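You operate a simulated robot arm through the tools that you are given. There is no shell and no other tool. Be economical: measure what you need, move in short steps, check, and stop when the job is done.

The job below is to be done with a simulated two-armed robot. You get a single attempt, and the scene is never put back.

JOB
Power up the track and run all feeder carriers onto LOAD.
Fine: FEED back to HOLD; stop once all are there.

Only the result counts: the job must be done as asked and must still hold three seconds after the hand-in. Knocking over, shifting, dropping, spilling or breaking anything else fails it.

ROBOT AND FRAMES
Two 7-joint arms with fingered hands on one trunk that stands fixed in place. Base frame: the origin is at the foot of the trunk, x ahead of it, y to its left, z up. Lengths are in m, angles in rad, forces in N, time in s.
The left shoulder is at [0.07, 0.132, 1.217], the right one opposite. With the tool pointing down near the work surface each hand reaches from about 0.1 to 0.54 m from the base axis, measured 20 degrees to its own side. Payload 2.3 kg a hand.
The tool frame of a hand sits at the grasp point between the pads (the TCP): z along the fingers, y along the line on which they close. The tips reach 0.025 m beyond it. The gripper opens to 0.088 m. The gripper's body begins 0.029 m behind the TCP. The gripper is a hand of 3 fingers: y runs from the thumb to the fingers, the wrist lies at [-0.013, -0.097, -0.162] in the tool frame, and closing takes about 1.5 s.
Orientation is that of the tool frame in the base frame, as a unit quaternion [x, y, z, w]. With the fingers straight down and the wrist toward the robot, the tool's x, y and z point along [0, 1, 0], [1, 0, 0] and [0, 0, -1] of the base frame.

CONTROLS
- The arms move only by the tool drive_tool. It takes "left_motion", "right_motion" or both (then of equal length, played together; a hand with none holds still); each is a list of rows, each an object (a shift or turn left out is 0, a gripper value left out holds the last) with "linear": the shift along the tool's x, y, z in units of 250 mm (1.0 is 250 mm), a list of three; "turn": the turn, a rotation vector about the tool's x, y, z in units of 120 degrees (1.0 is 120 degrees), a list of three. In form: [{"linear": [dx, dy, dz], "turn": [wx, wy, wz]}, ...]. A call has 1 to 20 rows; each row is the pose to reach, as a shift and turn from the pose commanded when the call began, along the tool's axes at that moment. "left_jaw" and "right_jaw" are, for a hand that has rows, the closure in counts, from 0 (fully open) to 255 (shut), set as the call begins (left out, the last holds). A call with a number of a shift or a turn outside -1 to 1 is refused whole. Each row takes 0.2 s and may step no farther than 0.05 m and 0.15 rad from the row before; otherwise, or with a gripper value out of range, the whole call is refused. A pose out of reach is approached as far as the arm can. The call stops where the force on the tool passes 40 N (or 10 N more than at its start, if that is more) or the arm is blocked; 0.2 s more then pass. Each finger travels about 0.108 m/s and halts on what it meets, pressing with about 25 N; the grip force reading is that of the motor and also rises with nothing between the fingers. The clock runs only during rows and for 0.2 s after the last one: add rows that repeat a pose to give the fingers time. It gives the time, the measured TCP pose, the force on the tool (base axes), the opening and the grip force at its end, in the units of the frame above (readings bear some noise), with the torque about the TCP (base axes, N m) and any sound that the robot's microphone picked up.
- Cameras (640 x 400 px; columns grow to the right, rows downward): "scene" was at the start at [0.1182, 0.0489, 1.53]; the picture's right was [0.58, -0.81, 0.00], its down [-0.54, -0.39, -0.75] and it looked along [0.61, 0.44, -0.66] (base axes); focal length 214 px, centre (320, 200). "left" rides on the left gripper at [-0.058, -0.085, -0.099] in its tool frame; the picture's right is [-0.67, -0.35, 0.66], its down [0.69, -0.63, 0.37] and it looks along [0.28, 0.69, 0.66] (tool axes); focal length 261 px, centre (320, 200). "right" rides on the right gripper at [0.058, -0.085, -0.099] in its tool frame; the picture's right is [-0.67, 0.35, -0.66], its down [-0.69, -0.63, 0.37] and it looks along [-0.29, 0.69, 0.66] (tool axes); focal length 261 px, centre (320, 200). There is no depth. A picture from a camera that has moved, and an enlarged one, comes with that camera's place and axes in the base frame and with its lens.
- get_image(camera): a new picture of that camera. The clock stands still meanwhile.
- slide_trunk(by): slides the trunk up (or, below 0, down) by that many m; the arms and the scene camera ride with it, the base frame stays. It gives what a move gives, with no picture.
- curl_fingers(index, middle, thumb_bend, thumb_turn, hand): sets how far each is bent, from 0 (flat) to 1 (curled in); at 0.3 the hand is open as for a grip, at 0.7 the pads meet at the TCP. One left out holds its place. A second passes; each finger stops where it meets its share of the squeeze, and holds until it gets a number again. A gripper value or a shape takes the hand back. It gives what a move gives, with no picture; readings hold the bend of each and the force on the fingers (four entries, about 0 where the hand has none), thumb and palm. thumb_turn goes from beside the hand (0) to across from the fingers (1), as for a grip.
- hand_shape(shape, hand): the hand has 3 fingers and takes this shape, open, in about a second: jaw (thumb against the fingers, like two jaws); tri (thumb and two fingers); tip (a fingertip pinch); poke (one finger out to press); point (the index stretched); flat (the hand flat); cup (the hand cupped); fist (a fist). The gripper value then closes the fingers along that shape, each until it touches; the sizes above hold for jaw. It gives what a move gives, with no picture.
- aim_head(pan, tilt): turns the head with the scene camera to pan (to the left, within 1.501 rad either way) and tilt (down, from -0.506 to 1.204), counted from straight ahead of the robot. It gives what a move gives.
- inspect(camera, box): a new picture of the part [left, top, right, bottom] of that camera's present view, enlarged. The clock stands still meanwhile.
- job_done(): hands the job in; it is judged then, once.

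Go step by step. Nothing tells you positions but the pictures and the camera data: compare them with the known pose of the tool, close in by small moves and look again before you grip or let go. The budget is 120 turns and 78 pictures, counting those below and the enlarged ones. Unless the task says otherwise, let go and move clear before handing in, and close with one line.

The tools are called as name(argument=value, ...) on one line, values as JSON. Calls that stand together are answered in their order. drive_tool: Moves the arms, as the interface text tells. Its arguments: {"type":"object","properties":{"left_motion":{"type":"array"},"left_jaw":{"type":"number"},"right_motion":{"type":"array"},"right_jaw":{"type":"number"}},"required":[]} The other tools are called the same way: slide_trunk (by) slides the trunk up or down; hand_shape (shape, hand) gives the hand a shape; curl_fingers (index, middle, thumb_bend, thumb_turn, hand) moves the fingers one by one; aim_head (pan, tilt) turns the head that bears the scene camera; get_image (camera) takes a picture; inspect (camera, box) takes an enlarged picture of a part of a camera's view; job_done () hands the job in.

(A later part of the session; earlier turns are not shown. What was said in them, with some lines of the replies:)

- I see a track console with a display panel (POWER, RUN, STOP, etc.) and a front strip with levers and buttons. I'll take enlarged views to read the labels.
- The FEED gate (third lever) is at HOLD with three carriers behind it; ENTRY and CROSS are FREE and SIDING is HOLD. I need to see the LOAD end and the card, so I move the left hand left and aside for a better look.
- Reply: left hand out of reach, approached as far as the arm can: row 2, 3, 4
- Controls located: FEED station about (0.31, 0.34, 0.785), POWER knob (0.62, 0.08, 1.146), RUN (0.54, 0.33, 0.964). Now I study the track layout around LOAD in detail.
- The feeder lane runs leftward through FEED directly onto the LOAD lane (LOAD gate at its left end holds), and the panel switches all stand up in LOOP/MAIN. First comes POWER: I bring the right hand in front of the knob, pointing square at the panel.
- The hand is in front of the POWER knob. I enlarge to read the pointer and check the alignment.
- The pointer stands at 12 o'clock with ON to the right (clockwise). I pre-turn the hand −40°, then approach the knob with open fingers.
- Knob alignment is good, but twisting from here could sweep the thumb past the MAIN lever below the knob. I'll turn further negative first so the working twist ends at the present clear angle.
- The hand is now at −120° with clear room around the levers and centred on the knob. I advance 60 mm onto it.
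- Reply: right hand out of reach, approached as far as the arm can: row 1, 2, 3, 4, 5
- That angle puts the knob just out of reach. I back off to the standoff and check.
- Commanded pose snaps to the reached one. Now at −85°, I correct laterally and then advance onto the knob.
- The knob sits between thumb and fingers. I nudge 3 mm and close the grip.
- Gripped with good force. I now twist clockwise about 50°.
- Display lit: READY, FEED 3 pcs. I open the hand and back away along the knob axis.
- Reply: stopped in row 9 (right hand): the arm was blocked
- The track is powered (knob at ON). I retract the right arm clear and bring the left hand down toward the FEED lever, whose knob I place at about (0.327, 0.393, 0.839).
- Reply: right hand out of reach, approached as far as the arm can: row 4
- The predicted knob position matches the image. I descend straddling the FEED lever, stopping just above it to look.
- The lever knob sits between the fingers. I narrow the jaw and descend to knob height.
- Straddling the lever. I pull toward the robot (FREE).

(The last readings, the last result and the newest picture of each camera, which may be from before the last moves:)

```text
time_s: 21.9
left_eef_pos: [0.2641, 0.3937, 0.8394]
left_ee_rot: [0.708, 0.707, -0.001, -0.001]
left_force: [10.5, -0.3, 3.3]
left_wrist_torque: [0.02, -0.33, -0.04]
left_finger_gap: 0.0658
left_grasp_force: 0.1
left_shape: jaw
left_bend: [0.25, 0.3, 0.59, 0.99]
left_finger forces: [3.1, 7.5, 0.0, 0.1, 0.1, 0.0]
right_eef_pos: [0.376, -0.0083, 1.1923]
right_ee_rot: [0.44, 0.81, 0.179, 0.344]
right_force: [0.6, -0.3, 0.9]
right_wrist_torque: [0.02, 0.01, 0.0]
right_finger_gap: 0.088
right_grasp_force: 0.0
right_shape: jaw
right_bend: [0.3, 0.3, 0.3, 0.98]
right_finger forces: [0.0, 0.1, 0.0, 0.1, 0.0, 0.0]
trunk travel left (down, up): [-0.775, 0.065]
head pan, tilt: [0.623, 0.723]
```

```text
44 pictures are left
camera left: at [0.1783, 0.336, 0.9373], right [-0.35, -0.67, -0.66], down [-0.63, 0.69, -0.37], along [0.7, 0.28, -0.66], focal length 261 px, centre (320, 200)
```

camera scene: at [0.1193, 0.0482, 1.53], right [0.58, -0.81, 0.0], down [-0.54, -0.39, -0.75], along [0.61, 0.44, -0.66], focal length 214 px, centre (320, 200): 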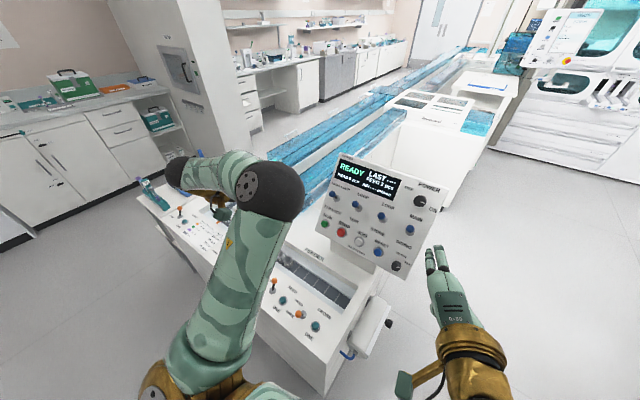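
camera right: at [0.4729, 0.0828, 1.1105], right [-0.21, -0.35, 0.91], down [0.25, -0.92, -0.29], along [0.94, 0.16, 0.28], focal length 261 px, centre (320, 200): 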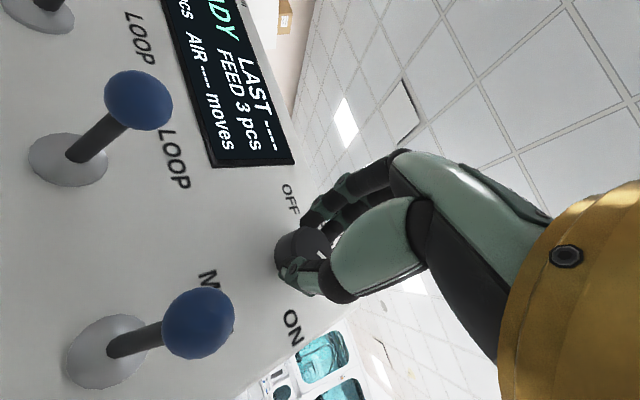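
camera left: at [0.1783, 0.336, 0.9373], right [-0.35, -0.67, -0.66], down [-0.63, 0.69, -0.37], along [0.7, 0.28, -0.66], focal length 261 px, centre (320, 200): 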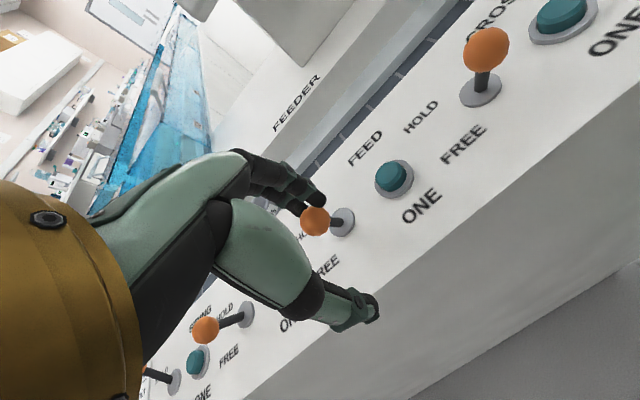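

The lever is moving; I pull a little further until it clicks over.

drive_tool(left_motion=[{"linear": [0, -0.05, 0]}, {"linear": [0, -0.1, 0]}])

get_image(camera="left")

```text
time_s: 22.4
left_eef_pos: [0.2387, 0.3949, 0.8385]
left_ee_rot: [0.707, 0.708, 0.0, -0.001]
left_force: [16.1, 3.2, 8.8]
left_wrist_torque: [0.13, -0.77, 0.02]
left_finger_gap: 0.0675
left_grasp_force: 0.0
left_shape: jaw
left_bend: [0.27, 0.25, 0.59, 0.99]
left_finger forces: [0.0, 15.1, 0.0, 0.1, 0.1, 0.0]
right_eef_pos: [0.3783, -0.0081, 1.1928]
right_ee_rot: [0.44, 0.81, 0.179, 0.344]
right_force: [-0.7, -0.3, -0.4]
right_wrist_torque: [0.03, -0.01, -0.01]
right_finger_gap: 0.0878
right_grasp_force: 0.1
right_shape: jaw
right_bend: [0.3, 0.3, 0.3, 0.98]
right_finger forces: [0.0, 0.1, 0.0, 0.1, 0.0, 0.0]
trunk travel left (down, up): [-0.775, 0.065]
head pan, tilt: [0.623, 0.723]
```

```text
43 pictures are left
camera left: at [0.1529, 0.3366, 0.9374], right [-0.35, -0.67, -0.66], down [-0.63, 0.69, -0.36], along [0.69, 0.29, -0.66], focal length 261 px, centre (320, 200)
```

left: 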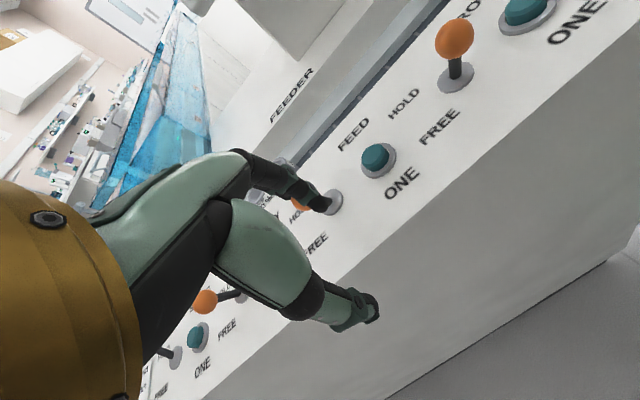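

The fingers slipped around the knob; I return to the straddle position so that I can grip the knob properly.

drive_tool(left_motion=[{"linear": [0, 0.1, 0]}, {"linear": [0, 0.2, 0]}, {"linear": [0, 0.3, 0]}, {"linear": [0, 0.35, 0]}], left_jaw=0)

get_image(camera="left")

```text
time_s: 23.4
left_eef_pos: [0.3221, 0.3954, 0.8404]
left_ee_rot: [0.707, 0.707, 0.0, 0.0]
left_force: [-0.6, 0.8, 0.0]
left_wrist_torque: [-0.01, -0.02, -0.02]
left_finger_gap: 0.0876
left_grasp_force: 0.1
left_shape: jaw
left_bend: [0.3, 0.3, 0.3, 0.98]
left_finger forces: [0.1, 0.1, 0.0, 0.0, 0.1, 0.1]
right_eef_pos: [0.3724, -0.0091, 1.1934]
right_ee_rot: [0.439, 0.809, 0.18, 0.346]
right_force: [0.0, -1.4, 0.1]
right_wrist_torque: [0.03, 0.03, 0.01]
right_finger_gap: 0.0879
right_grasp_force: 0.0
right_shape: jaw
right_bend: [0.3, 0.3, 0.3, 0.98]
right_finger forces: [0.0, 0.0, 0.1, 0.1, 0.0, 0.0]
trunk travel left (down, up): [-0.775, 0.065]
head pan, tilt: [0.623, 0.723]
```

```text
42 pictures are left
camera left: at [0.2367, 0.3363, 0.9392], right [-0.35, -0.67, -0.66], down [-0.63, 0.69, -0.37], along [0.69, 0.29, -0.66], focal length 261 px, centre (320, 200)
```

left: 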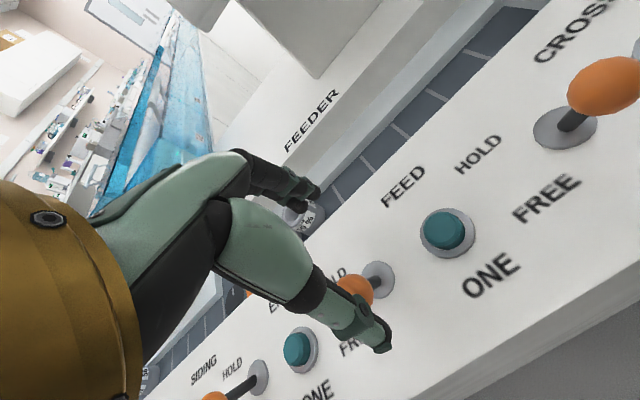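

The lever now appears to lean toward the robot (FREE). I raise the hand and confirm.

drive_tool(left_motion=[{"linear": [0, 0, -0.15]}, {"linear": [0, 0, -0.3]}, {"linear": [0, 0, -0.45]}, {"linear": [0, 0, -0.6]}])

get_image(camera="left")

get_image(camera="scene")

```text
time_s: 24.4
left_eef_pos: [0.3211, 0.3929, 0.991]
left_ee_rot: [0.707, 0.708, 0.0, 0.0]
left_force: [-0.7, -0.7, 0.4]
left_wrist_torque: [-0.02, 0.0, 0.0]
left_finger_gap: 0.0879
left_grasp_force: 0.0
left_shape: jaw
left_bend: [0.3, 0.3, 0.3, 0.98]
left_finger forces: [0.1, 0.0, 0.0, 0.0, 0.0, 0.0]
right_eef_pos: [0.3723, -0.0088, 1.1937]
right_ee_rot: [0.439, 0.81, 0.18, 0.345]
right_force: [0.3, -0.4, -0.9]
right_wrist_torque: [0.0, -0.04, -0.01]
right_finger_gap: 0.0875
right_grasp_force: 0.1
right_shape: jaw
right_bend: [0.3, 0.3, 0.3, 0.98]
right_finger forces: [0.0, 0.0, 0.0, 0.0, 0.0, 0.1]
trunk travel left (down, up): [-0.775, 0.065]
head pan, tilt: [0.623, 0.723]
```

```text
41 pictures are left
camera left: at [0.2354, 0.3343, 1.09], right [-0.35, -0.67, -0.66], down [-0.63, 0.68, -0.37], along [0.69, 0.29, -0.66], focal length 261 px, centre (320, 200)
```

left: 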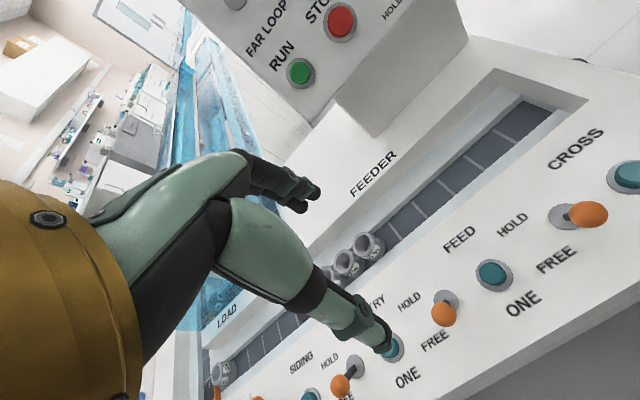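

```text
40 pictures are left
camera scene: at [0.1174, 0.0476, 1.5301], right [0.58, -0.81, 0.0], down [-0.54, -0.39, -0.75], along [0.61, 0.44, -0.66], focal length 214 px, centre (320, 200)
```

scene: 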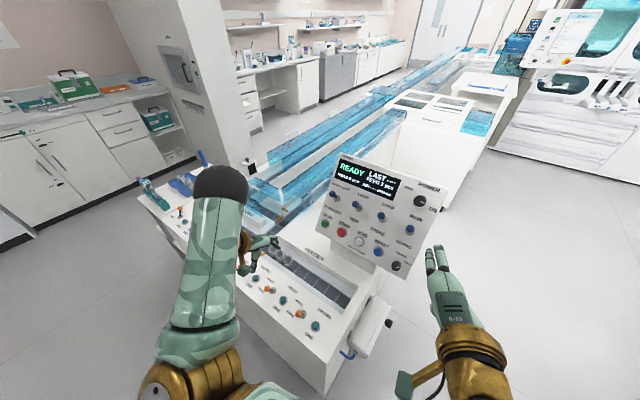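

FEED stands at FREE. Next RUN: I move the left hand square in front of the RUN button and shape a poke.

drive_tool(left_motion=[{"linear": [-0.03, 0.06, -0.018], "turn": [-0.061, 0, 0]}, {"linear": [-0.061, 0.119, -0.035], "turn": [-0.122, 0, 0]}, {"linear": [-0.092, 0.179, -0.053], "turn": [-0.183, 0, 0]}, {"linear": [-0.122, 0.238, -0.07], "turn": [-0.244, 0, 0]}, {"linear": [-0.153, 0.298, -0.088], "turn": [-0.305, 0, 0]}, {"linear": [-0.183, 0.357, -0.105], "turn": [-0.366, 0, 0]}, {"linear": [-0.214, 0.416, -0.122], "turn": [-0.427, 0, 0]}, {"linear": [-0.244, 0.476, -0.14], "turn": [-0.489, 0, 0]}])

hand_shape(hand="left", shape="poke")

get_image(camera="left")

inspect(camera="scene", box=[240, 150, 440, 300])

```text
time_s: 26.2
left_eef_pos: [0.4422, 0.3347, 1.0237]
left_ee_rot: [0.616, 0.616, 0.348, 0.347]
left_force: [0.6, 0.2, 0.7]
left_wrist_torque: [-0.01, 0.0, 0.01]
left_finger_gap: 0.0878
left_grasp_force: 0.0
left_shape: jaw
left_bend: [0.3, 0.3, 0.3, 0.98]
left_finger forces: [0.0, 0.0, 0.0, 0.0, 0.0, 0.0]
right_eef_pos: [0.3746, -0.0073, 1.1937]
right_ee_rot: [0.439, 0.81, 0.179, 0.344]
right_force: [0.1, 0.1, -0.1]
right_wrist_torque: [0.02, 0.0, -0.02]
right_finger_gap: 0.0876
right_grasp_force: 0.1
right_shape: jaw
right_bend: [0.3, 0.3, 0.3, 0.98]
right_finger forces: [0.0, 0.0, 0.0, 0.0, 0.1, 0.0]
trunk travel left (down, up): [-0.775, 0.065]
head pan, tilt: [0.623, 0.723]
```

```text
time_s: 27.1
left_eef_pos: [0.4402, 0.3346, 1.0243]
left_ee_rot: [0.617, 0.616, 0.346, 0.346]
left_force: [0.8, 0.2, 0.3]
left_wrist_torque: [-0.01, -0.01, -0.01]
left_finger_gap: 0.0001
left_grasp_force: 0.0
left_shape: poke
left_bend: [0.7, 0.7, 1.0, 1.0]
left_finger forces: [0.1, 0.1, 0.0, 0.0, 0.1, 0.0]
right_eef_pos: [0.3733, -0.0084, 1.1922]
right_ee_rot: [0.44, 0.81, 0.179, 0.346]
right_force: [0.3, 0.1, 0.2]
right_wrist_torque: [0.0, 0.01, -0.02]
right_finger_gap: 0.0882
right_grasp_force: 0.0
right_shape: jaw
right_bend: [0.3, 0.3, 0.3, 0.98]
right_finger forces: [0.0, 0.0, 0.1, 0.0, 0.0, 0.1]
trunk travel left (down, up): [-0.775, 0.065]
head pan, tilt: [0.623, 0.723]
```

```text
39 pictures are left
camera left: at [0.3116, 0.2764, 1.0025], right [0.38, -0.67, -0.64], down [-0.02, 0.69, -0.73], along [0.93, 0.29, 0.25], focal length 261 px, centre (320, 200)
```

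left: 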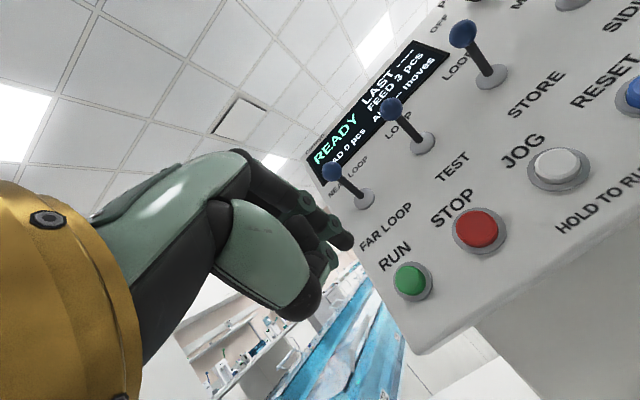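

```text
2.67 times, centred on (340, 225) of scene
camera zoom: at [0.1182, 0.0489, 1.53], right [0.58, -0.81, 0.0], down [-0.54, -0.39, -0.75], along [0.61, 0.44, -0.66], focal length 572 px, centre (267, 133)
```

zoom: 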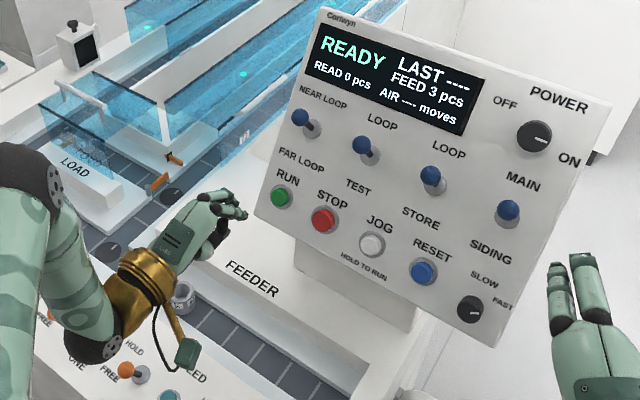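

I check the poke fingertips closely to know where they will touch.

inspect(camera="left", box=[220, 130, 460, 330])

```text
2.00 times, centred on (340, 230) of left
camera zoom: at [0.3116, 0.2764, 1.0025], right [0.38, -0.67, -0.64], down [-0.02, 0.69, -0.73], along [0.93, 0.29, 0.25], focal length 521 px, centre (280, 140)
```

zoom: 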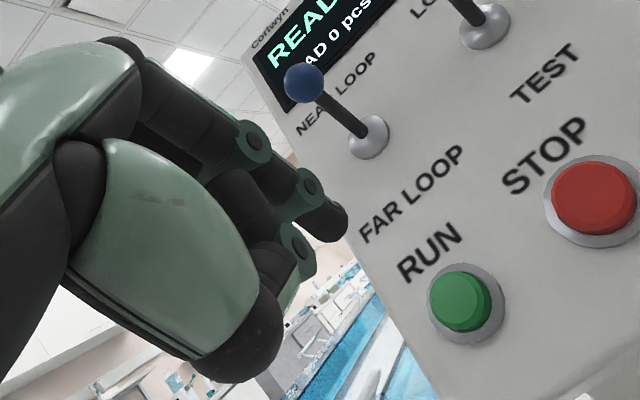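

The index fingertip is the poker, about 22 mm ahead of the TCP. I align it with RUN and advance to 15 mm short.

drive_tool(left_motion=[{"linear": [0.026, -0.012, 0.1]}, {"linear": [0.026, -0.012, 0.2]}, {"linear": [0.026, -0.012, 0.28]}, {"linear": [0.026, -0.012, 0.33]}])

inspect(camera="left", box=[220, 130, 460, 330])

inspect(camera="scene", box=[290, 180, 390, 260])

```text
time_s: 28.1
left_eef_pos: [0.5102, 0.3397, 0.9777]
left_ee_rot: [0.617, 0.616, 0.346, 0.347]
left_force: [0.2, 0.0, -0.1]
left_wrist_torque: [0.0, -0.02, -0.01]
left_finger_gap: 0.0001
left_grasp_force: 0.0
left_shape: poke
left_bend: [0.7, 0.7, 1.0, 1.0]
left_finger forces: [0.0, 0.0, 0.0, 0.1, 0.0, 0.0]
right_eef_pos: [0.3741, -0.0086, 1.1946]
right_ee_rot: [0.439, 0.81, 0.178, 0.345]
right_force: [-0.4, -1.2, -0.4]
right_wrist_torque: [-0.02, 0.0, 0.0]
right_finger_gap: 0.0879
right_grasp_force: 0.0
right_shape: jaw
right_bend: [0.3, 0.3, 0.3, 0.98]
right_finger forces: [0.0, 0.1, 0.1, 0.1, 0.0, 0.1]
trunk travel left (down, up): [-0.775, 0.065]
head pan, tilt: [0.623, 0.723]
```

```text
2.00 times, centred on (340, 230) of left
camera zoom: at [0.3813, 0.2824, 0.957], right [0.38, -0.67, -0.64], down [-0.02, 0.69, -0.73], along [0.93, 0.29, 0.25], focal length 521 px, centre (280, 140)
```

zoom: 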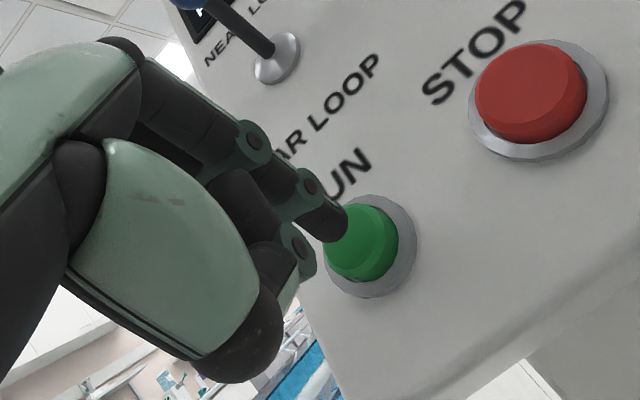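

```text
5.00 times, centred on (340, 220) of scene
camera zoom: at [0.1188, 0.0488, 1.53], right [0.58, -0.81, 0.0], down [-0.54, -0.39, -0.75], along [0.61, 0.44, -0.66], focal length 1072 px, centre (220, 100)
```

zoom: 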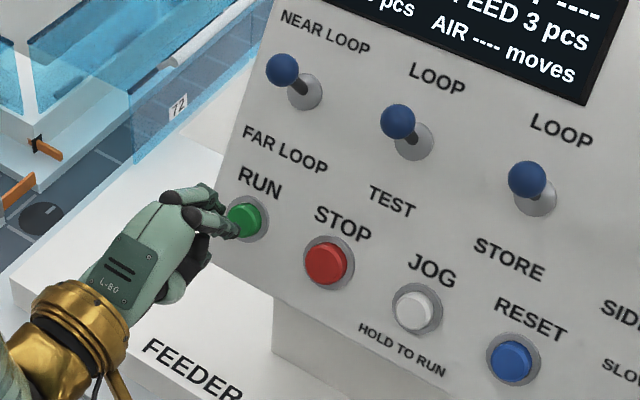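

The finger is nearly on RUN. I press it.

drive_tool(left_motion=[{"linear": [0.01, -0.01, 0.03]}, {"linear": [0.01, -0.01, 0.06]}, {"linear": [0.01, -0.01, 0.08]}])

inspect(camera="scene", box=[240, 150, 440, 300])

```text
time_s: 28.9
left_eef_pos: [0.5259, 0.3427, 0.9691]
left_ee_rot: [0.616, 0.616, 0.348, 0.347]
left_force: [-6.1, -1.3, 2.1]
left_wrist_torque: [-0.01, 0.03, -0.05]
left_finger_gap: 0.0005
left_grasp_force: 0.1
left_shape: poke
left_bend: [0.7, 0.7, 1.0, 1.0]
left_finger forces: [6.2, 0.0, 0.1, 0.0, 0.0, 0.1]
right_eef_pos: [0.3703, -0.0084, 1.1934]
right_ee_rot: [0.439, 0.809, 0.18, 0.347]
right_force: [-0.1, 0.9, -0.7]
right_wrist_torque: [-0.06, 0.0, -0.01]
right_finger_gap: 0.0878
right_grasp_force: 0.0
right_shape: jaw
right_bend: [0.3, 0.3, 0.3, 0.98]
right_finger forces: [0.0, 0.1, 0.0, 0.0, 0.1, 0.1]
trunk travel left (down, up): [-0.775, 0.065]
head pan, tilt: [0.623, 0.723]
heard: click
```

```text
2.67 times, centred on (340, 225) of scene
camera zoom: at [0.1138, 0.0485, 1.5304], right [0.58, -0.81, 0.0], down [-0.53, -0.39, -0.75], along [0.61, 0.44, -0.66], focal length 572 px, centre (267, 133)
```

zoom: 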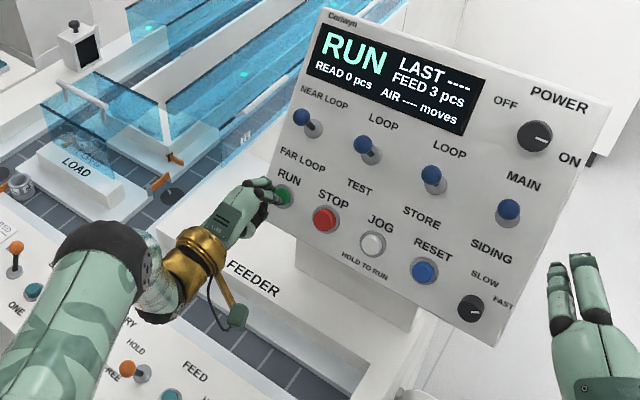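

The track is running. I back off and watch the carriers.

drive_tool(left_motion=[{"linear": [0, 0, -0.12]}, {"linear": [0, 0, -0.24]}, {"linear": [0, 0, -0.4]}])

inspect(camera="scene", box=[200, 150, 440, 330])

```text
time_s: 29.8
left_eef_pos: [0.4396, 0.3406, 1.0198]
left_ee_rot: [0.617, 0.615, 0.347, 0.347]
left_force: [-0.9, 0.5, 0.2]
left_wrist_torque: [0.01, -0.02, 0.02]
left_finger_gap: 0.0
left_grasp_force: 0.1
left_shape: poke
left_bend: [0.7, 0.7, 1.0, 1.0]
left_finger forces: [0.0, 0.1, 0.1, 0.0, 0.1, 0.0]
right_eef_pos: [0.3715, -0.0093, 1.1938]
right_ee_rot: [0.439, 0.81, 0.18, 0.346]
right_force: [-0.1, -0.8, 0.0]
right_wrist_torque: [0.01, -0.01, -0.02]
right_finger_gap: 0.0876
right_grasp_force: 0.1
right_shape: jaw
right_bend: [0.3, 0.3, 0.3, 0.98]
right_finger forces: [0.1, 0.1, 0.0, 0.0, 0.0, 0.1]
trunk travel left (down, up): [-0.775, 0.065]
head pan, tilt: [0.623, 0.723]
```

```text
2.22 times, centred on (320, 240) of scene
camera zoom: at [0.117, 0.0488, 1.5301], right [0.58, -0.81, 0.0], down [-0.54, -0.39, -0.75], along [0.61, 0.44, -0.66], focal length 477 px, centre (320, 111)
```

zoom: 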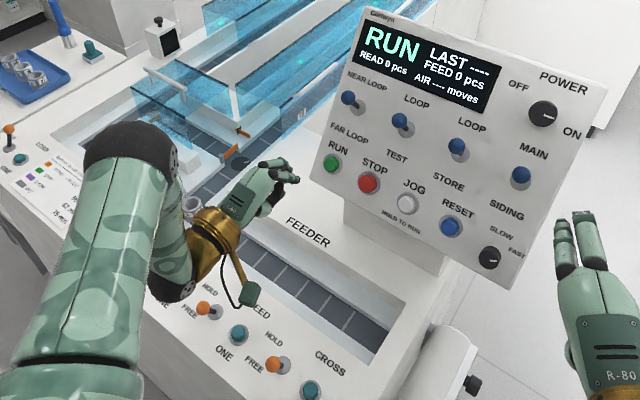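

All three have left the feeder (FEED 0 pcs). I move back above the FEED lever to set HOLD while they travel.

drive_tool(left_motion=[{"linear": [0.026, -0.078, -0.041], "turn": [0.061, 0, 0]}, {"linear": [0.051, -0.155, -0.082], "turn": [0.122, 0, 0]}, {"linear": [0.077, -0.233, -0.122], "turn": [0.183, 0, 0]}, {"linear": [0.102, -0.31, -0.163], "turn": [0.244, 0, 0]}, {"linear": [0.128, -0.388, -0.204], "turn": [0.305, 0, 0]}, {"linear": [0.153, -0.465, -0.245], "turn": [0.366, 0, 0]}, {"linear": [0.179, -0.543, -0.285], "turn": [0.427, 0, 0]}, {"linear": [0.204, -0.62, -0.326], "turn": [0.489, 0, 0]}])

get_image(camera="left")

inspect(camera="scene", box=[170, 140, 410, 320])

```text
time_s: 31.6
left_eef_pos: [0.2911, 0.3935, 0.9264]
left_ee_rot: [0.706, 0.708, 0.001, -0.001]
left_force: [-0.5, -0.3, 0.6]
left_wrist_torque: [-0.07, 0.02, -0.02]
left_finger_gap: 0.0
left_grasp_force: 0.1
left_shape: poke
left_bend: [0.7, 0.7, 1.0, 1.0]
left_finger forces: [0.0, 0.0, 0.1, 0.1, 0.0, 0.1]
right_eef_pos: [0.3736, -0.0088, 1.1931]
right_ee_rot: [0.44, 0.809, 0.179, 0.346]
right_force: [-0.1, -0.4, 0.0]
right_wrist_torque: [-0.01, 0.03, 0.01]
right_finger_gap: 0.0879
right_grasp_force: 0.0
right_shape: jaw
right_bend: [0.3, 0.3, 0.3, 0.98]
right_finger forces: [0.1, 0.0, 0.0, 0.0, 0.1, 0.0]
trunk travel left (down, up): [-0.775, 0.065]
head pan, tilt: [0.623, 0.723]
```

```text
32 pictures are left
camera left: at [0.2059, 0.3353, 1.026], right [-0.35, -0.67, -0.65], down [-0.63, 0.69, -0.36], along [0.69, 0.29, -0.66], focal length 261 px, centre (320, 200)
```

left: 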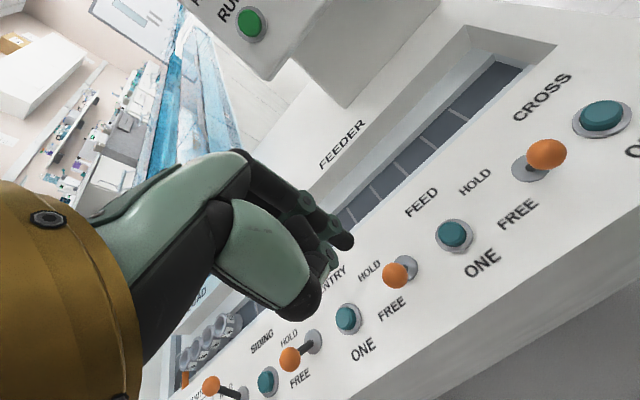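

```text
2.22 times, centred on (290, 230) of scene
camera zoom: at [0.1183, 0.049, 1.53], right [0.58, -0.81, 0.0], down [-0.54, -0.39, -0.75], along [0.61, 0.44, -0.66], focal length 477 px, centre (387, 133)
```

zoom: 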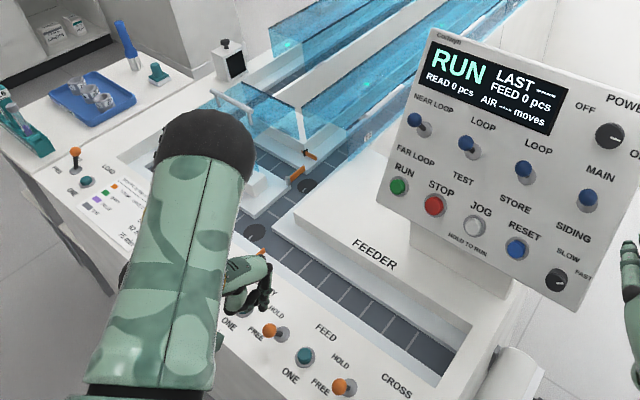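

The carriers are queued at the LOAD gate; FEED knob now at (0.286, 0.392, 0.838). I open the hand to jaw and straddle it.

hand_shape(hand="left", shape="jaw")

drive_tool(left_motion=[{"linear": [-0.005, -0.02, 0.12]}, {"linear": [-0.005, -0.02, 0.24]}, {"linear": [-0.005, -0.02, 0.34]}], left_jaw=0)

get_image(camera="left")

```text
time_s: 32.5
left_eef_pos: [0.2918, 0.3928, 0.9266]
left_ee_rot: [0.707, 0.708, 0.0, 0.0]
left_force: [0.7, 0.0, -0.2]
left_wrist_torque: [0.01, 0.01, 0.02]
left_finger_gap: 0.0882
left_grasp_force: 0.0
left_shape: jaw
left_bend: [0.3, 0.3, 0.3, 0.98]
left_finger forces: [0.0, 0.1, 0.1, 0.1, 0.0, 0.0]
right_eef_pos: [0.3723, -0.0092, 1.1922]
right_ee_rot: [0.44, 0.809, 0.179, 0.346]
right_force: [0.3, -0.5, -0.7]
right_wrist_torque: [0.0, 0.01, 0.01]
right_finger_gap: 0.088
right_grasp_force: 0.0
right_shape: jaw
right_bend: [0.3, 0.3, 0.3, 0.98]
right_finger forces: [0.0, 0.0, 0.1, 0.0, 0.0, 0.1]
trunk travel left (down, up): [-0.775, 0.065]
head pan, tilt: [0.623, 0.723]
```

```text
time_s: 33.2
left_eef_pos: [0.2865, 0.3922, 0.8425]
left_ee_rot: [0.707, 0.707, 0.001, 0.0]
left_force: [0.4, 0.5, -0.2]
left_wrist_torque: [0.0, 0.04, -0.03]
left_finger_gap: 0.0878
left_grasp_force: 0.0
left_shape: jaw
left_bend: [0.3, 0.3, 0.3, 0.98]
left_finger forces: [0.0, 0.1, 0.0, 0.0, 0.0, 0.1]
right_eef_pos: [0.3735, -0.0075, 1.1935]
right_ee_rot: [0.44, 0.81, 0.179, 0.345]
right_force: [0.4, 0.3, -1.4]
right_wrist_torque: [0.0, -0.05, 0.0]
right_finger_gap: 0.0879
right_grasp_force: 0.0
right_shape: jaw
right_bend: [0.3, 0.3, 0.3, 0.98]
right_finger forces: [0.1, 0.1, 0.0, 0.1, 0.0, 0.0]
trunk travel left (down, up): [-0.775, 0.065]
head pan, tilt: [0.623, 0.723]
```

```text
30 pictures are left
camera left: at [0.2003, 0.3343, 0.9414], right [-0.35, -0.67, -0.66], down [-0.63, 0.69, -0.37], along [0.69, 0.29, -0.66], focal length 261 px, centre (320, 200)
```

left: 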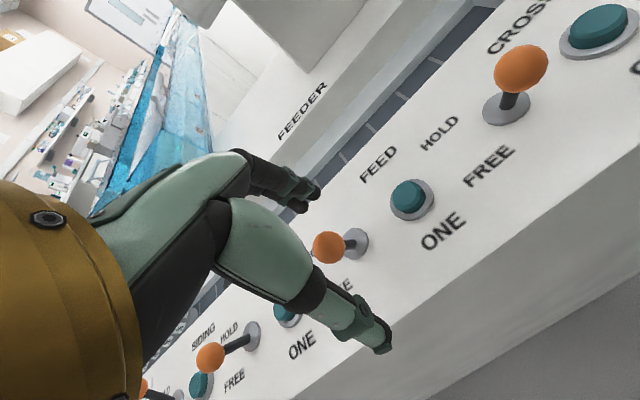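

The knob is centred between thumb and fingers. I grip it.

drive_tool(left_motion=[{"linear": [0, 0, 0.01]}, {"linear": [0, 0, 0.01]}, {"linear": [0, 0, 0.01]}, {"linear": [0, 0, 0.01]}, {"linear": [0, 0, 0.01]}, {"linear": [0, 0, 0.01]}, {"linear": [0, 0, 0.01]}], left_jaw=255)

drive_tool(left_motion=[{"linear": [0, 0.06, -0.006]}, {"linear": [0, 0.12, -0.006]}, {"linear": [0, 0.165, 0]}, {"linear": [0, 0.18, 0]}])

get_image(camera="left")

```text
time_s: 34.9
left_eef_pos: [0.2848, 0.3914, 0.8413]
left_ee_rot: [0.708, 0.707, 0.001, 0.0]
left_force: [-2.6, -4.3, 2.9]
left_wrist_torque: [-0.13, 0.03, -0.06]
left_finger_gap: 0.0057
left_grasp_force: 25.3
left_shape: jaw
left_bend: [0.74, 0.48, 0.37, 1.0]
left_finger forces: [0.0, 7.3, 0.0, 0.0, 0.0, 0.1]
right_eef_pos: [0.3719, -0.011, 1.1938]
right_ee_rot: [0.439, 0.81, 0.181, 0.345]
right_force: [-0.8, 0.9, -0.1]
right_wrist_torque: [0.02, 0.03, 0.0]
right_finger_gap: 0.0878
right_grasp_force: 0.1
right_shape: jaw
right_bend: [0.3, 0.3, 0.3, 0.98]
right_finger forces: [0.0, 0.0, 0.1, 0.1, 0.1, 0.1]
trunk travel left (down, up): [-0.775, 0.065]
head pan, tilt: [0.623, 0.723]
```

```text
time_s: 35.9
left_eef_pos: [0.3303, 0.3912, 0.8412]
left_ee_rot: [0.707, 0.707, 0.0, -0.002]
left_force: [-0.9, -1.1, 1.2]
left_wrist_torque: [-0.03, 0.03, 0.0]
left_finger_gap: 0.0033
left_grasp_force: 25.0
left_shape: jaw
left_bend: [0.75, 0.52, 0.42, 1.0]
left_finger forces: [3.9, 0.0, 0.0, 0.0, 0.1, 0.0]
right_eef_pos: [0.3745, -0.0094, 1.1923]
right_ee_rot: [0.44, 0.809, 0.179, 0.345]
right_force: [0.1, -0.1, 0.1]
right_wrist_torque: [0.0, 0.0, -0.01]
right_finger_gap: 0.0881
right_grasp_force: 0.1
right_shape: jaw
right_bend: [0.3, 0.3, 0.3, 0.98]
right_finger forces: [0.0, 0.1, 0.1, 0.1, 0.1, 0.0]
trunk travel left (down, up): [-0.775, 0.065]
head pan, tilt: [0.623, 0.723]
```

```text
29 pictures are left
camera left: at [0.2458, 0.3334, 0.9395], right [-0.35, -0.67, -0.66], down [-0.63, 0.69, -0.36], along [0.69, 0.29, -0.66], focal length 261 px, centre (320, 200)
```

left: 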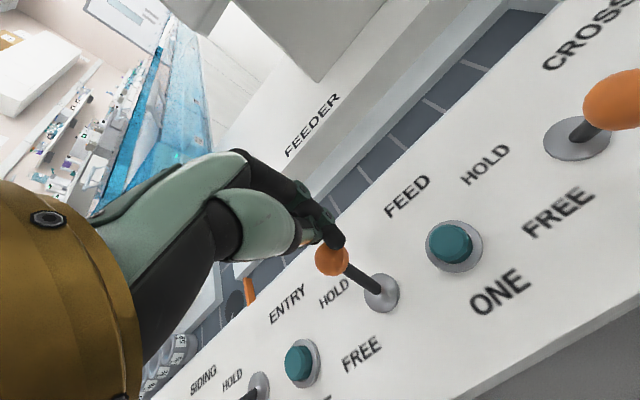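

The lever is back over at HOLD. I lift straight up before opening, then check.

drive_tool(left_motion=[{"linear": [0, 0.01, -0.08]}, {"linear": [0, 0.01, -0.2]}, {"linear": [0, 0.01, -0.35]}, {"linear": [0, 0.01, -0.5]}])

get_image(camera="left")

inspect(camera="scene", box=[170, 140, 410, 320])

```text
time_s: 36.9
left_eef_pos: [0.3334, 0.3923, 0.9653]
left_ee_rot: [0.707, 0.708, -0.001, 0.001]
left_force: [1.3, -0.1, 0.4]
left_wrist_torque: [0.02, 0.0, -0.03]
left_finger_gap: 0.0032
left_grasp_force: 25.1
left_shape: jaw
left_bend: [0.75, 0.52, 0.42, 1.0]
left_finger forces: [0.0, 0.0, 0.1, 0.1, 0.0, 0.0]
right_eef_pos: [0.373, -0.0083, 1.194]
right_ee_rot: [0.439, 0.81, 0.18, 0.345]
right_force: [0.0, 0.3, -1.3]
right_wrist_torque: [0.01, 0.03, 0.02]
right_finger_gap: 0.0876
right_grasp_force: 0.1
right_shape: jaw
right_bend: [0.3, 0.3, 0.3, 0.98]
right_finger forces: [0.0, 0.1, 0.1, 0.0, 0.1, 0.0]
trunk travel left (down, up): [-0.775, 0.065]
head pan, tilt: [0.623, 0.723]
```

```text
28 pictures are left
camera left: at [0.2479, 0.334, 1.065], right [-0.35, -0.67, -0.66], down [-0.63, 0.69, -0.37], along [0.69, 0.29, -0.66], focal length 261 px, centre (320, 200)
```

left: 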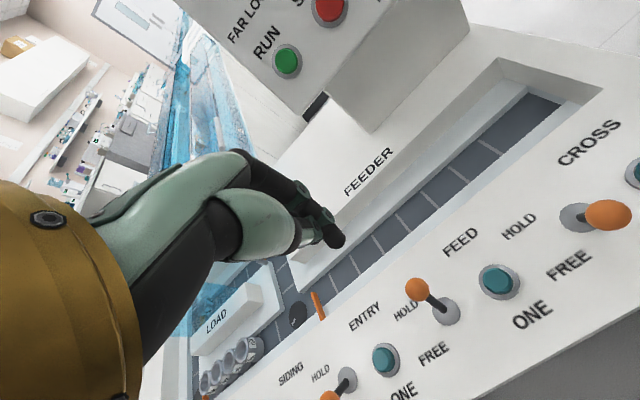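

```text
2.22 times, centred on (290, 230) of scene
camera zoom: at [0.1175, 0.0481, 1.5301], right [0.58, -0.81, 0.0], down [-0.54, -0.39, -0.75], along [0.61, 0.44, -0.66], focal length 477 px, centre (387, 133)
```

zoom: 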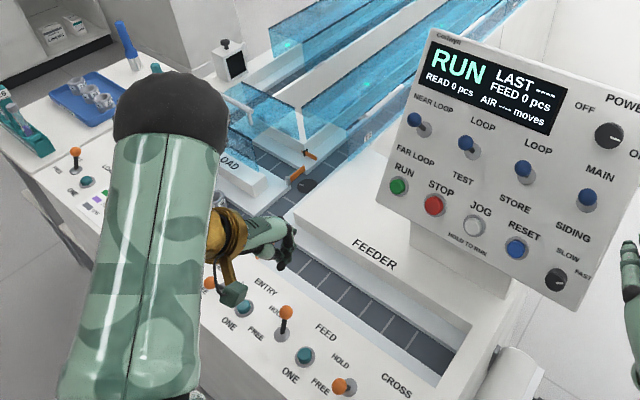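

FEED is at HOLD and four carriers (one original plus three) stand at LOAD. Now I go in front of STOP with the poke finger.

drive_tool(left_motion=[{"linear": [-0.059, 0.053, -0.029], "turn": [-0.061, 0, 0]}, {"linear": [-0.118, 0.107, -0.058], "turn": [-0.122, 0, 0]}, {"linear": [-0.177, 0.16, -0.087], "turn": [-0.183, 0, 0]}, {"linear": [-0.236, 0.214, -0.116], "turn": [-0.244, 0, 0]}, {"linear": [-0.295, 0.267, -0.145], "turn": [-0.305, 0, 0]}, {"linear": [-0.354, 0.321, -0.174], "turn": [-0.366, 0, 0]}, {"linear": [-0.413, 0.374, -0.203], "turn": [-0.427, 0, 0]}, {"linear": [-0.472, 0.428, -0.232], "turn": [-0.489, 0, 0]}])

hand_shape(hand="left", shape="poke")

drive_tool(left_motion=[{"linear": [0, 0, 0.12]}, {"linear": [0, 0, 0.22]}, {"linear": [0, 0, 0.28]}])

inspect(camera="left", box=[220, 130, 460, 330])

inspect(camera="scene", box=[170, 140, 410, 320])

```text
time_s: 38.6
left_eef_pos: [0.4394, 0.2723, 1.0244]
left_ee_rot: [0.616, 0.617, 0.347, 0.347]
left_force: [1.0, -0.8, 0.2]
left_wrist_torque: [-0.01, -0.01, -0.05]
left_finger_gap: 0.0036
left_grasp_force: 24.6
left_shape: jaw
left_bend: [0.75, 0.52, 0.42, 1.0]
left_finger forces: [0.0, 0.0, 0.0, 0.0, 0.0, 0.0]
right_eef_pos: [0.3744, -0.0088, 1.1928]
right_ee_rot: [0.439, 0.81, 0.179, 0.345]
right_force: [0.0, 0.0, 0.3]
right_wrist_torque: [-0.04, -0.02, 0.05]
right_finger_gap: 0.0876
right_grasp_force: 0.1
right_shape: jaw
right_bend: [0.3, 0.3, 0.3, 0.98]
right_finger forces: [0.1, 0.1, 0.0, 0.0, 0.0, 0.1]
trunk travel left (down, up): [-0.775, 0.065]
head pan, tilt: [0.623, 0.723]
```

```text
time_s: 39.5
left_eef_pos: [0.44, 0.2744, 1.0237]
left_ee_rot: [0.617, 0.616, 0.346, 0.347]
left_force: [0.3, -0.7, -0.3]
left_wrist_torque: [-0.01, -0.01, 0.01]
left_finger_gap: 0.0001
left_grasp_force: 0.0
left_shape: poke
left_bend: [0.7, 0.7, 1.0, 1.0]
left_finger forces: [0.0, 0.0, 0.0, 0.0, 0.0, 0.1]
right_eef_pos: [0.3737, -0.0091, 1.192]
right_ee_rot: [0.44, 0.81, 0.179, 0.345]
right_force: [0.3, 1.1, -0.2]
right_wrist_torque: [-0.01, 0.05, 0.0]
right_finger_gap: 0.0875
right_grasp_force: 0.0
right_shape: jaw
right_bend: [0.3, 0.3, 0.3, 0.98]
right_finger forces: [0.0, 0.1, 0.0, 0.0, 0.1, 0.0]
trunk travel left (down, up): [-0.775, 0.065]
head pan, tilt: [0.623, 0.723]
```

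```text
time_s: 40.4
left_eef_pos: [0.4986, 0.2725, 0.9891]
left_ee_rot: [0.617, 0.617, 0.346, 0.346]
left_force: [0.5, 0.6, -0.6]
left_wrist_torque: [0.01, 0.01, 0.03]
left_finger_gap: 0.0001
left_grasp_force: 0.0
left_shape: poke
left_bend: [0.7, 0.7, 1.0, 1.0]
left_finger forces: [0.1, 0.0, 0.0, 0.1, 0.0, 0.0]
right_eef_pos: [0.3741, -0.0097, 1.1939]
right_ee_rot: [0.439, 0.81, 0.179, 0.345]
right_force: [-0.5, 0.8, -0.5]
right_wrist_torque: [-0.01, 0.02, 0.0]
right_finger_gap: 0.0877
right_grasp_force: 0.2
right_shape: jaw
right_bend: [0.3, 0.3, 0.3, 0.98]
right_finger forces: [0.0, 0.1, 0.1, 0.0, 0.1, 0.0]
trunk travel left (down, up): [-0.775, 0.065]
head pan, tilt: [0.623, 0.723]
```

```text
2.00 times, centred on (340, 230) of left
camera zoom: at [0.3693, 0.2147, 0.9665], right [0.38, -0.67, -0.64], down [-0.02, 0.69, -0.73], along [0.93, 0.29, 0.25], focal length 521 px, centre (280, 140)
```

zoom: 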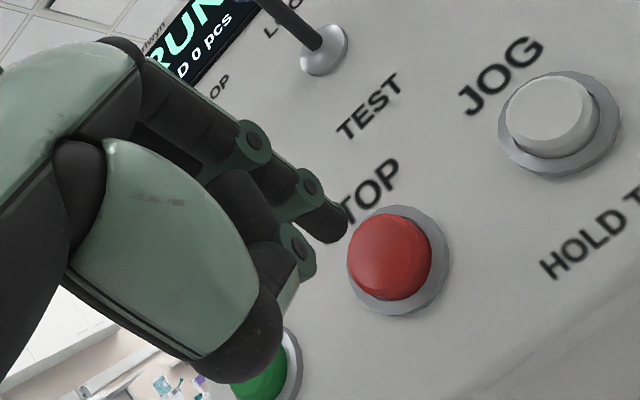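

```text
2.22 times, centred on (290, 230) of scene
camera zoom: at [0.1184, 0.0488, 1.53], right [0.58, -0.81, 0.0], down [-0.54, -0.39, -0.75], along [0.61, 0.44, -0.66], focal length 477 px, centre (387, 133)
```

zoom: 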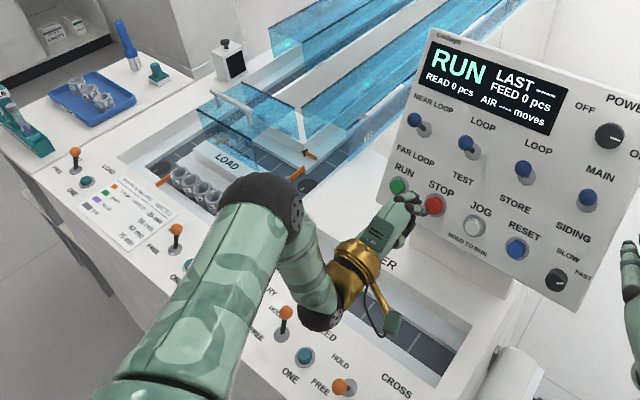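

Four carriers are lined up on LOAD. The finger is aligned with STOP; I press.

drive_tool(left_motion=[{"linear": [0, -0.014, 0.05]}, {"linear": [0, -0.014, 0.1]}, {"linear": [0, -0.014, 0.13]}])

inspect(camera="scene", box=[170, 140, 410, 320])

```text
time_s: 41.1
left_eef_pos: [0.5223, 0.2739, 0.9695]
left_ee_rot: [0.616, 0.616, 0.348, 0.347]
left_force: [-1.6, 0.3, 2.1]
left_wrist_torque: [0.0, -0.05, -0.01]
left_finger_gap: 0.0001
left_grasp_force: 0.0
left_shape: poke
left_bend: [0.7, 0.7, 1.0, 1.0]
left_finger forces: [0.2, 2.7, 0.0, 0.0, 0.0, 0.1]
right_eef_pos: [0.3707, -0.0087, 1.1931]
right_ee_rot: [0.439, 0.809, 0.179, 0.347]
right_force: [0.0, 0.6, 0.6]
right_wrist_torque: [0.0, -0.02, 0.01]
right_finger_gap: 0.088
right_grasp_force: 0.0
right_shape: jaw
right_bend: [0.3, 0.3, 0.3, 0.98]
right_finger forces: [0.0, 0.0, 0.0, 0.1, 0.0, 0.0]
trunk travel left (down, up): [-0.775, 0.065]
head pan, tilt: [0.623, 0.723]
heard: click
```

```text
2.22 times, centred on (290, 230) of scene
camera zoom: at [0.1138, 0.0482, 1.5305], right [0.58, -0.81, 0.0], down [-0.53, -0.39, -0.75], along [0.61, 0.44, -0.66], focal length 477 px, centre (387, 133)
```

zoom: 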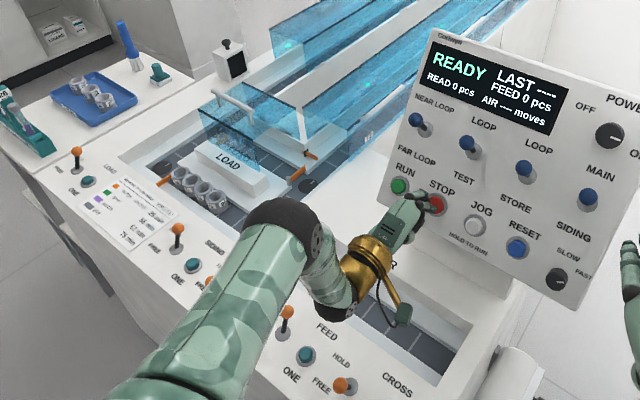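

Stopped (READY). I retract the hand and verify the final state.

drive_tool(left_motion=[{"linear": [0, 0, -0.12]}, {"linear": [0, 0, -0.26]}, {"linear": [0, 0, -0.42]}, {"linear": [0, 0, -0.56]}])

get_image(camera="scene")

inspect(camera="scene", box=[170, 140, 410, 320])

```text
time_s: 42.1
left_eef_pos: [0.4061, 0.2747, 1.0402]
left_ee_rot: [0.617, 0.617, 0.346, 0.346]
left_force: [0.1, -0.1, 0.5]
left_wrist_torque: [0.03, 0.03, 0.0]
left_finger_gap: 0.0
left_grasp_force: 0.0
left_shape: poke
left_bend: [0.7, 0.7, 1.0, 1.0]
left_finger forces: [0.0, 0.1, 0.0, 0.0, 0.0, 0.1]
right_eef_pos: [0.3723, -0.0081, 1.1939]
right_ee_rot: [0.44, 0.809, 0.179, 0.346]
right_force: [-0.2, -0.4, 0.6]
right_wrist_torque: [0.03, -0.02, 0.05]
right_finger_gap: 0.0875
right_grasp_force: 0.0
right_shape: jaw
right_bend: [0.3, 0.3, 0.3, 0.98]
right_finger forces: [0.0, 0.0, 0.0, 0.0, 0.0, 0.0]
trunk travel left (down, up): [-0.775, 0.065]
head pan, tilt: [0.623, 0.723]
```

```text
23 pictures are left
camera scene: at [0.1176, 0.0487, 1.5301], right [0.58, -0.81, 0.0], down [-0.54, -0.39, -0.75], along [0.61, 0.44, -0.66], focal length 214 px, centre (320, 200)
```

scene: 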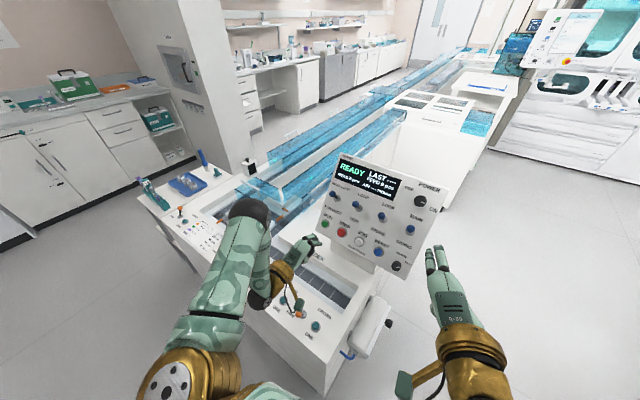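

```text
2.22 times, centred on (290, 230) of scene
camera zoom: at [0.1176, 0.0487, 1.5301], right [0.58, -0.81, 0.0], down [-0.54, -0.39, -0.75], along [0.61, 0.44, -0.66], focal length 477 px, centre (387, 133)
```

zoom: 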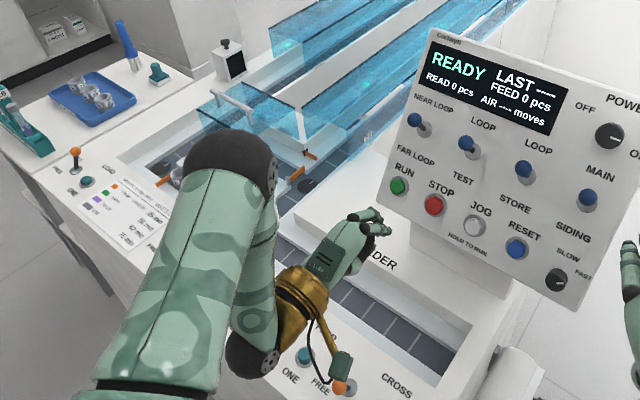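

I lift the left hand to check the FEED lever and the neighbouring levers one last time.

drive_tool(left_motion=[{"linear": [0, 0.13, -0.08]}, {"linear": [0, 0.26, -0.16]}, {"linear": [0, 0.39, -0.24]}, {"linear": [0, 0.51, -0.31]}])

inspect(camera="scene", box=[150, 140, 390, 340])

```text
time_s: 43.1
left_eef_pos: [0.4057, 0.2719, 1.1917]
left_ee_rot: [0.617, 0.616, 0.347, 0.347]
left_force: [-0.4, 0.0, -0.2]
left_wrist_torque: [-0.02, 0.05, 0.01]
left_finger_gap: 0.0001
left_grasp_force: 0.0
left_shape: poke
left_bend: [0.7, 0.7, 1.0, 1.0]
left_finger forces: [0.0, 0.0, 0.0, 0.0, 0.0, 0.0]
right_eef_pos: [0.3714, -0.0101, 1.1939]
right_ee_rot: [0.44, 0.809, 0.179, 0.347]
right_force: [-0.4, -1.0, -0.7]
right_wrist_torque: [0.02, -0.04, -0.02]
right_finger_gap: 0.0878
right_grasp_force: 0.1
right_shape: jaw
right_bend: [0.3, 0.3, 0.3, 0.98]
right_finger forces: [0.0, 0.0, 0.1, 0.1, 0.0, 0.0]
trunk travel left (down, up): [-0.775, 0.065]
head pan, tilt: [0.623, 0.723]
```

```text
2.00 times, centred on (270, 240) of scene
camera zoom: at [0.1167, 0.0477, 1.5302], right [0.58, -0.81, 0.0], down [-0.54, -0.39, -0.75], along [0.61, 0.44, -0.66], focal length 429 px, centre (420, 120)
```

zoom: 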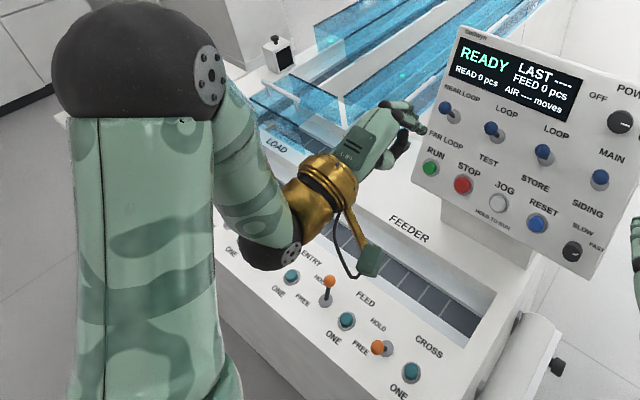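

The FEED lever is at HOLD, CROSS is unchanged, the display reads READY with FEED at 0 pcs, and both hands are clear. I'm handing in.

job_done()

```text
The job is handed in.
```

The track is powered up and stopped again: all three feeder carriers stand on LOAD behind the one that was already there, and FEED is back at HOLD.
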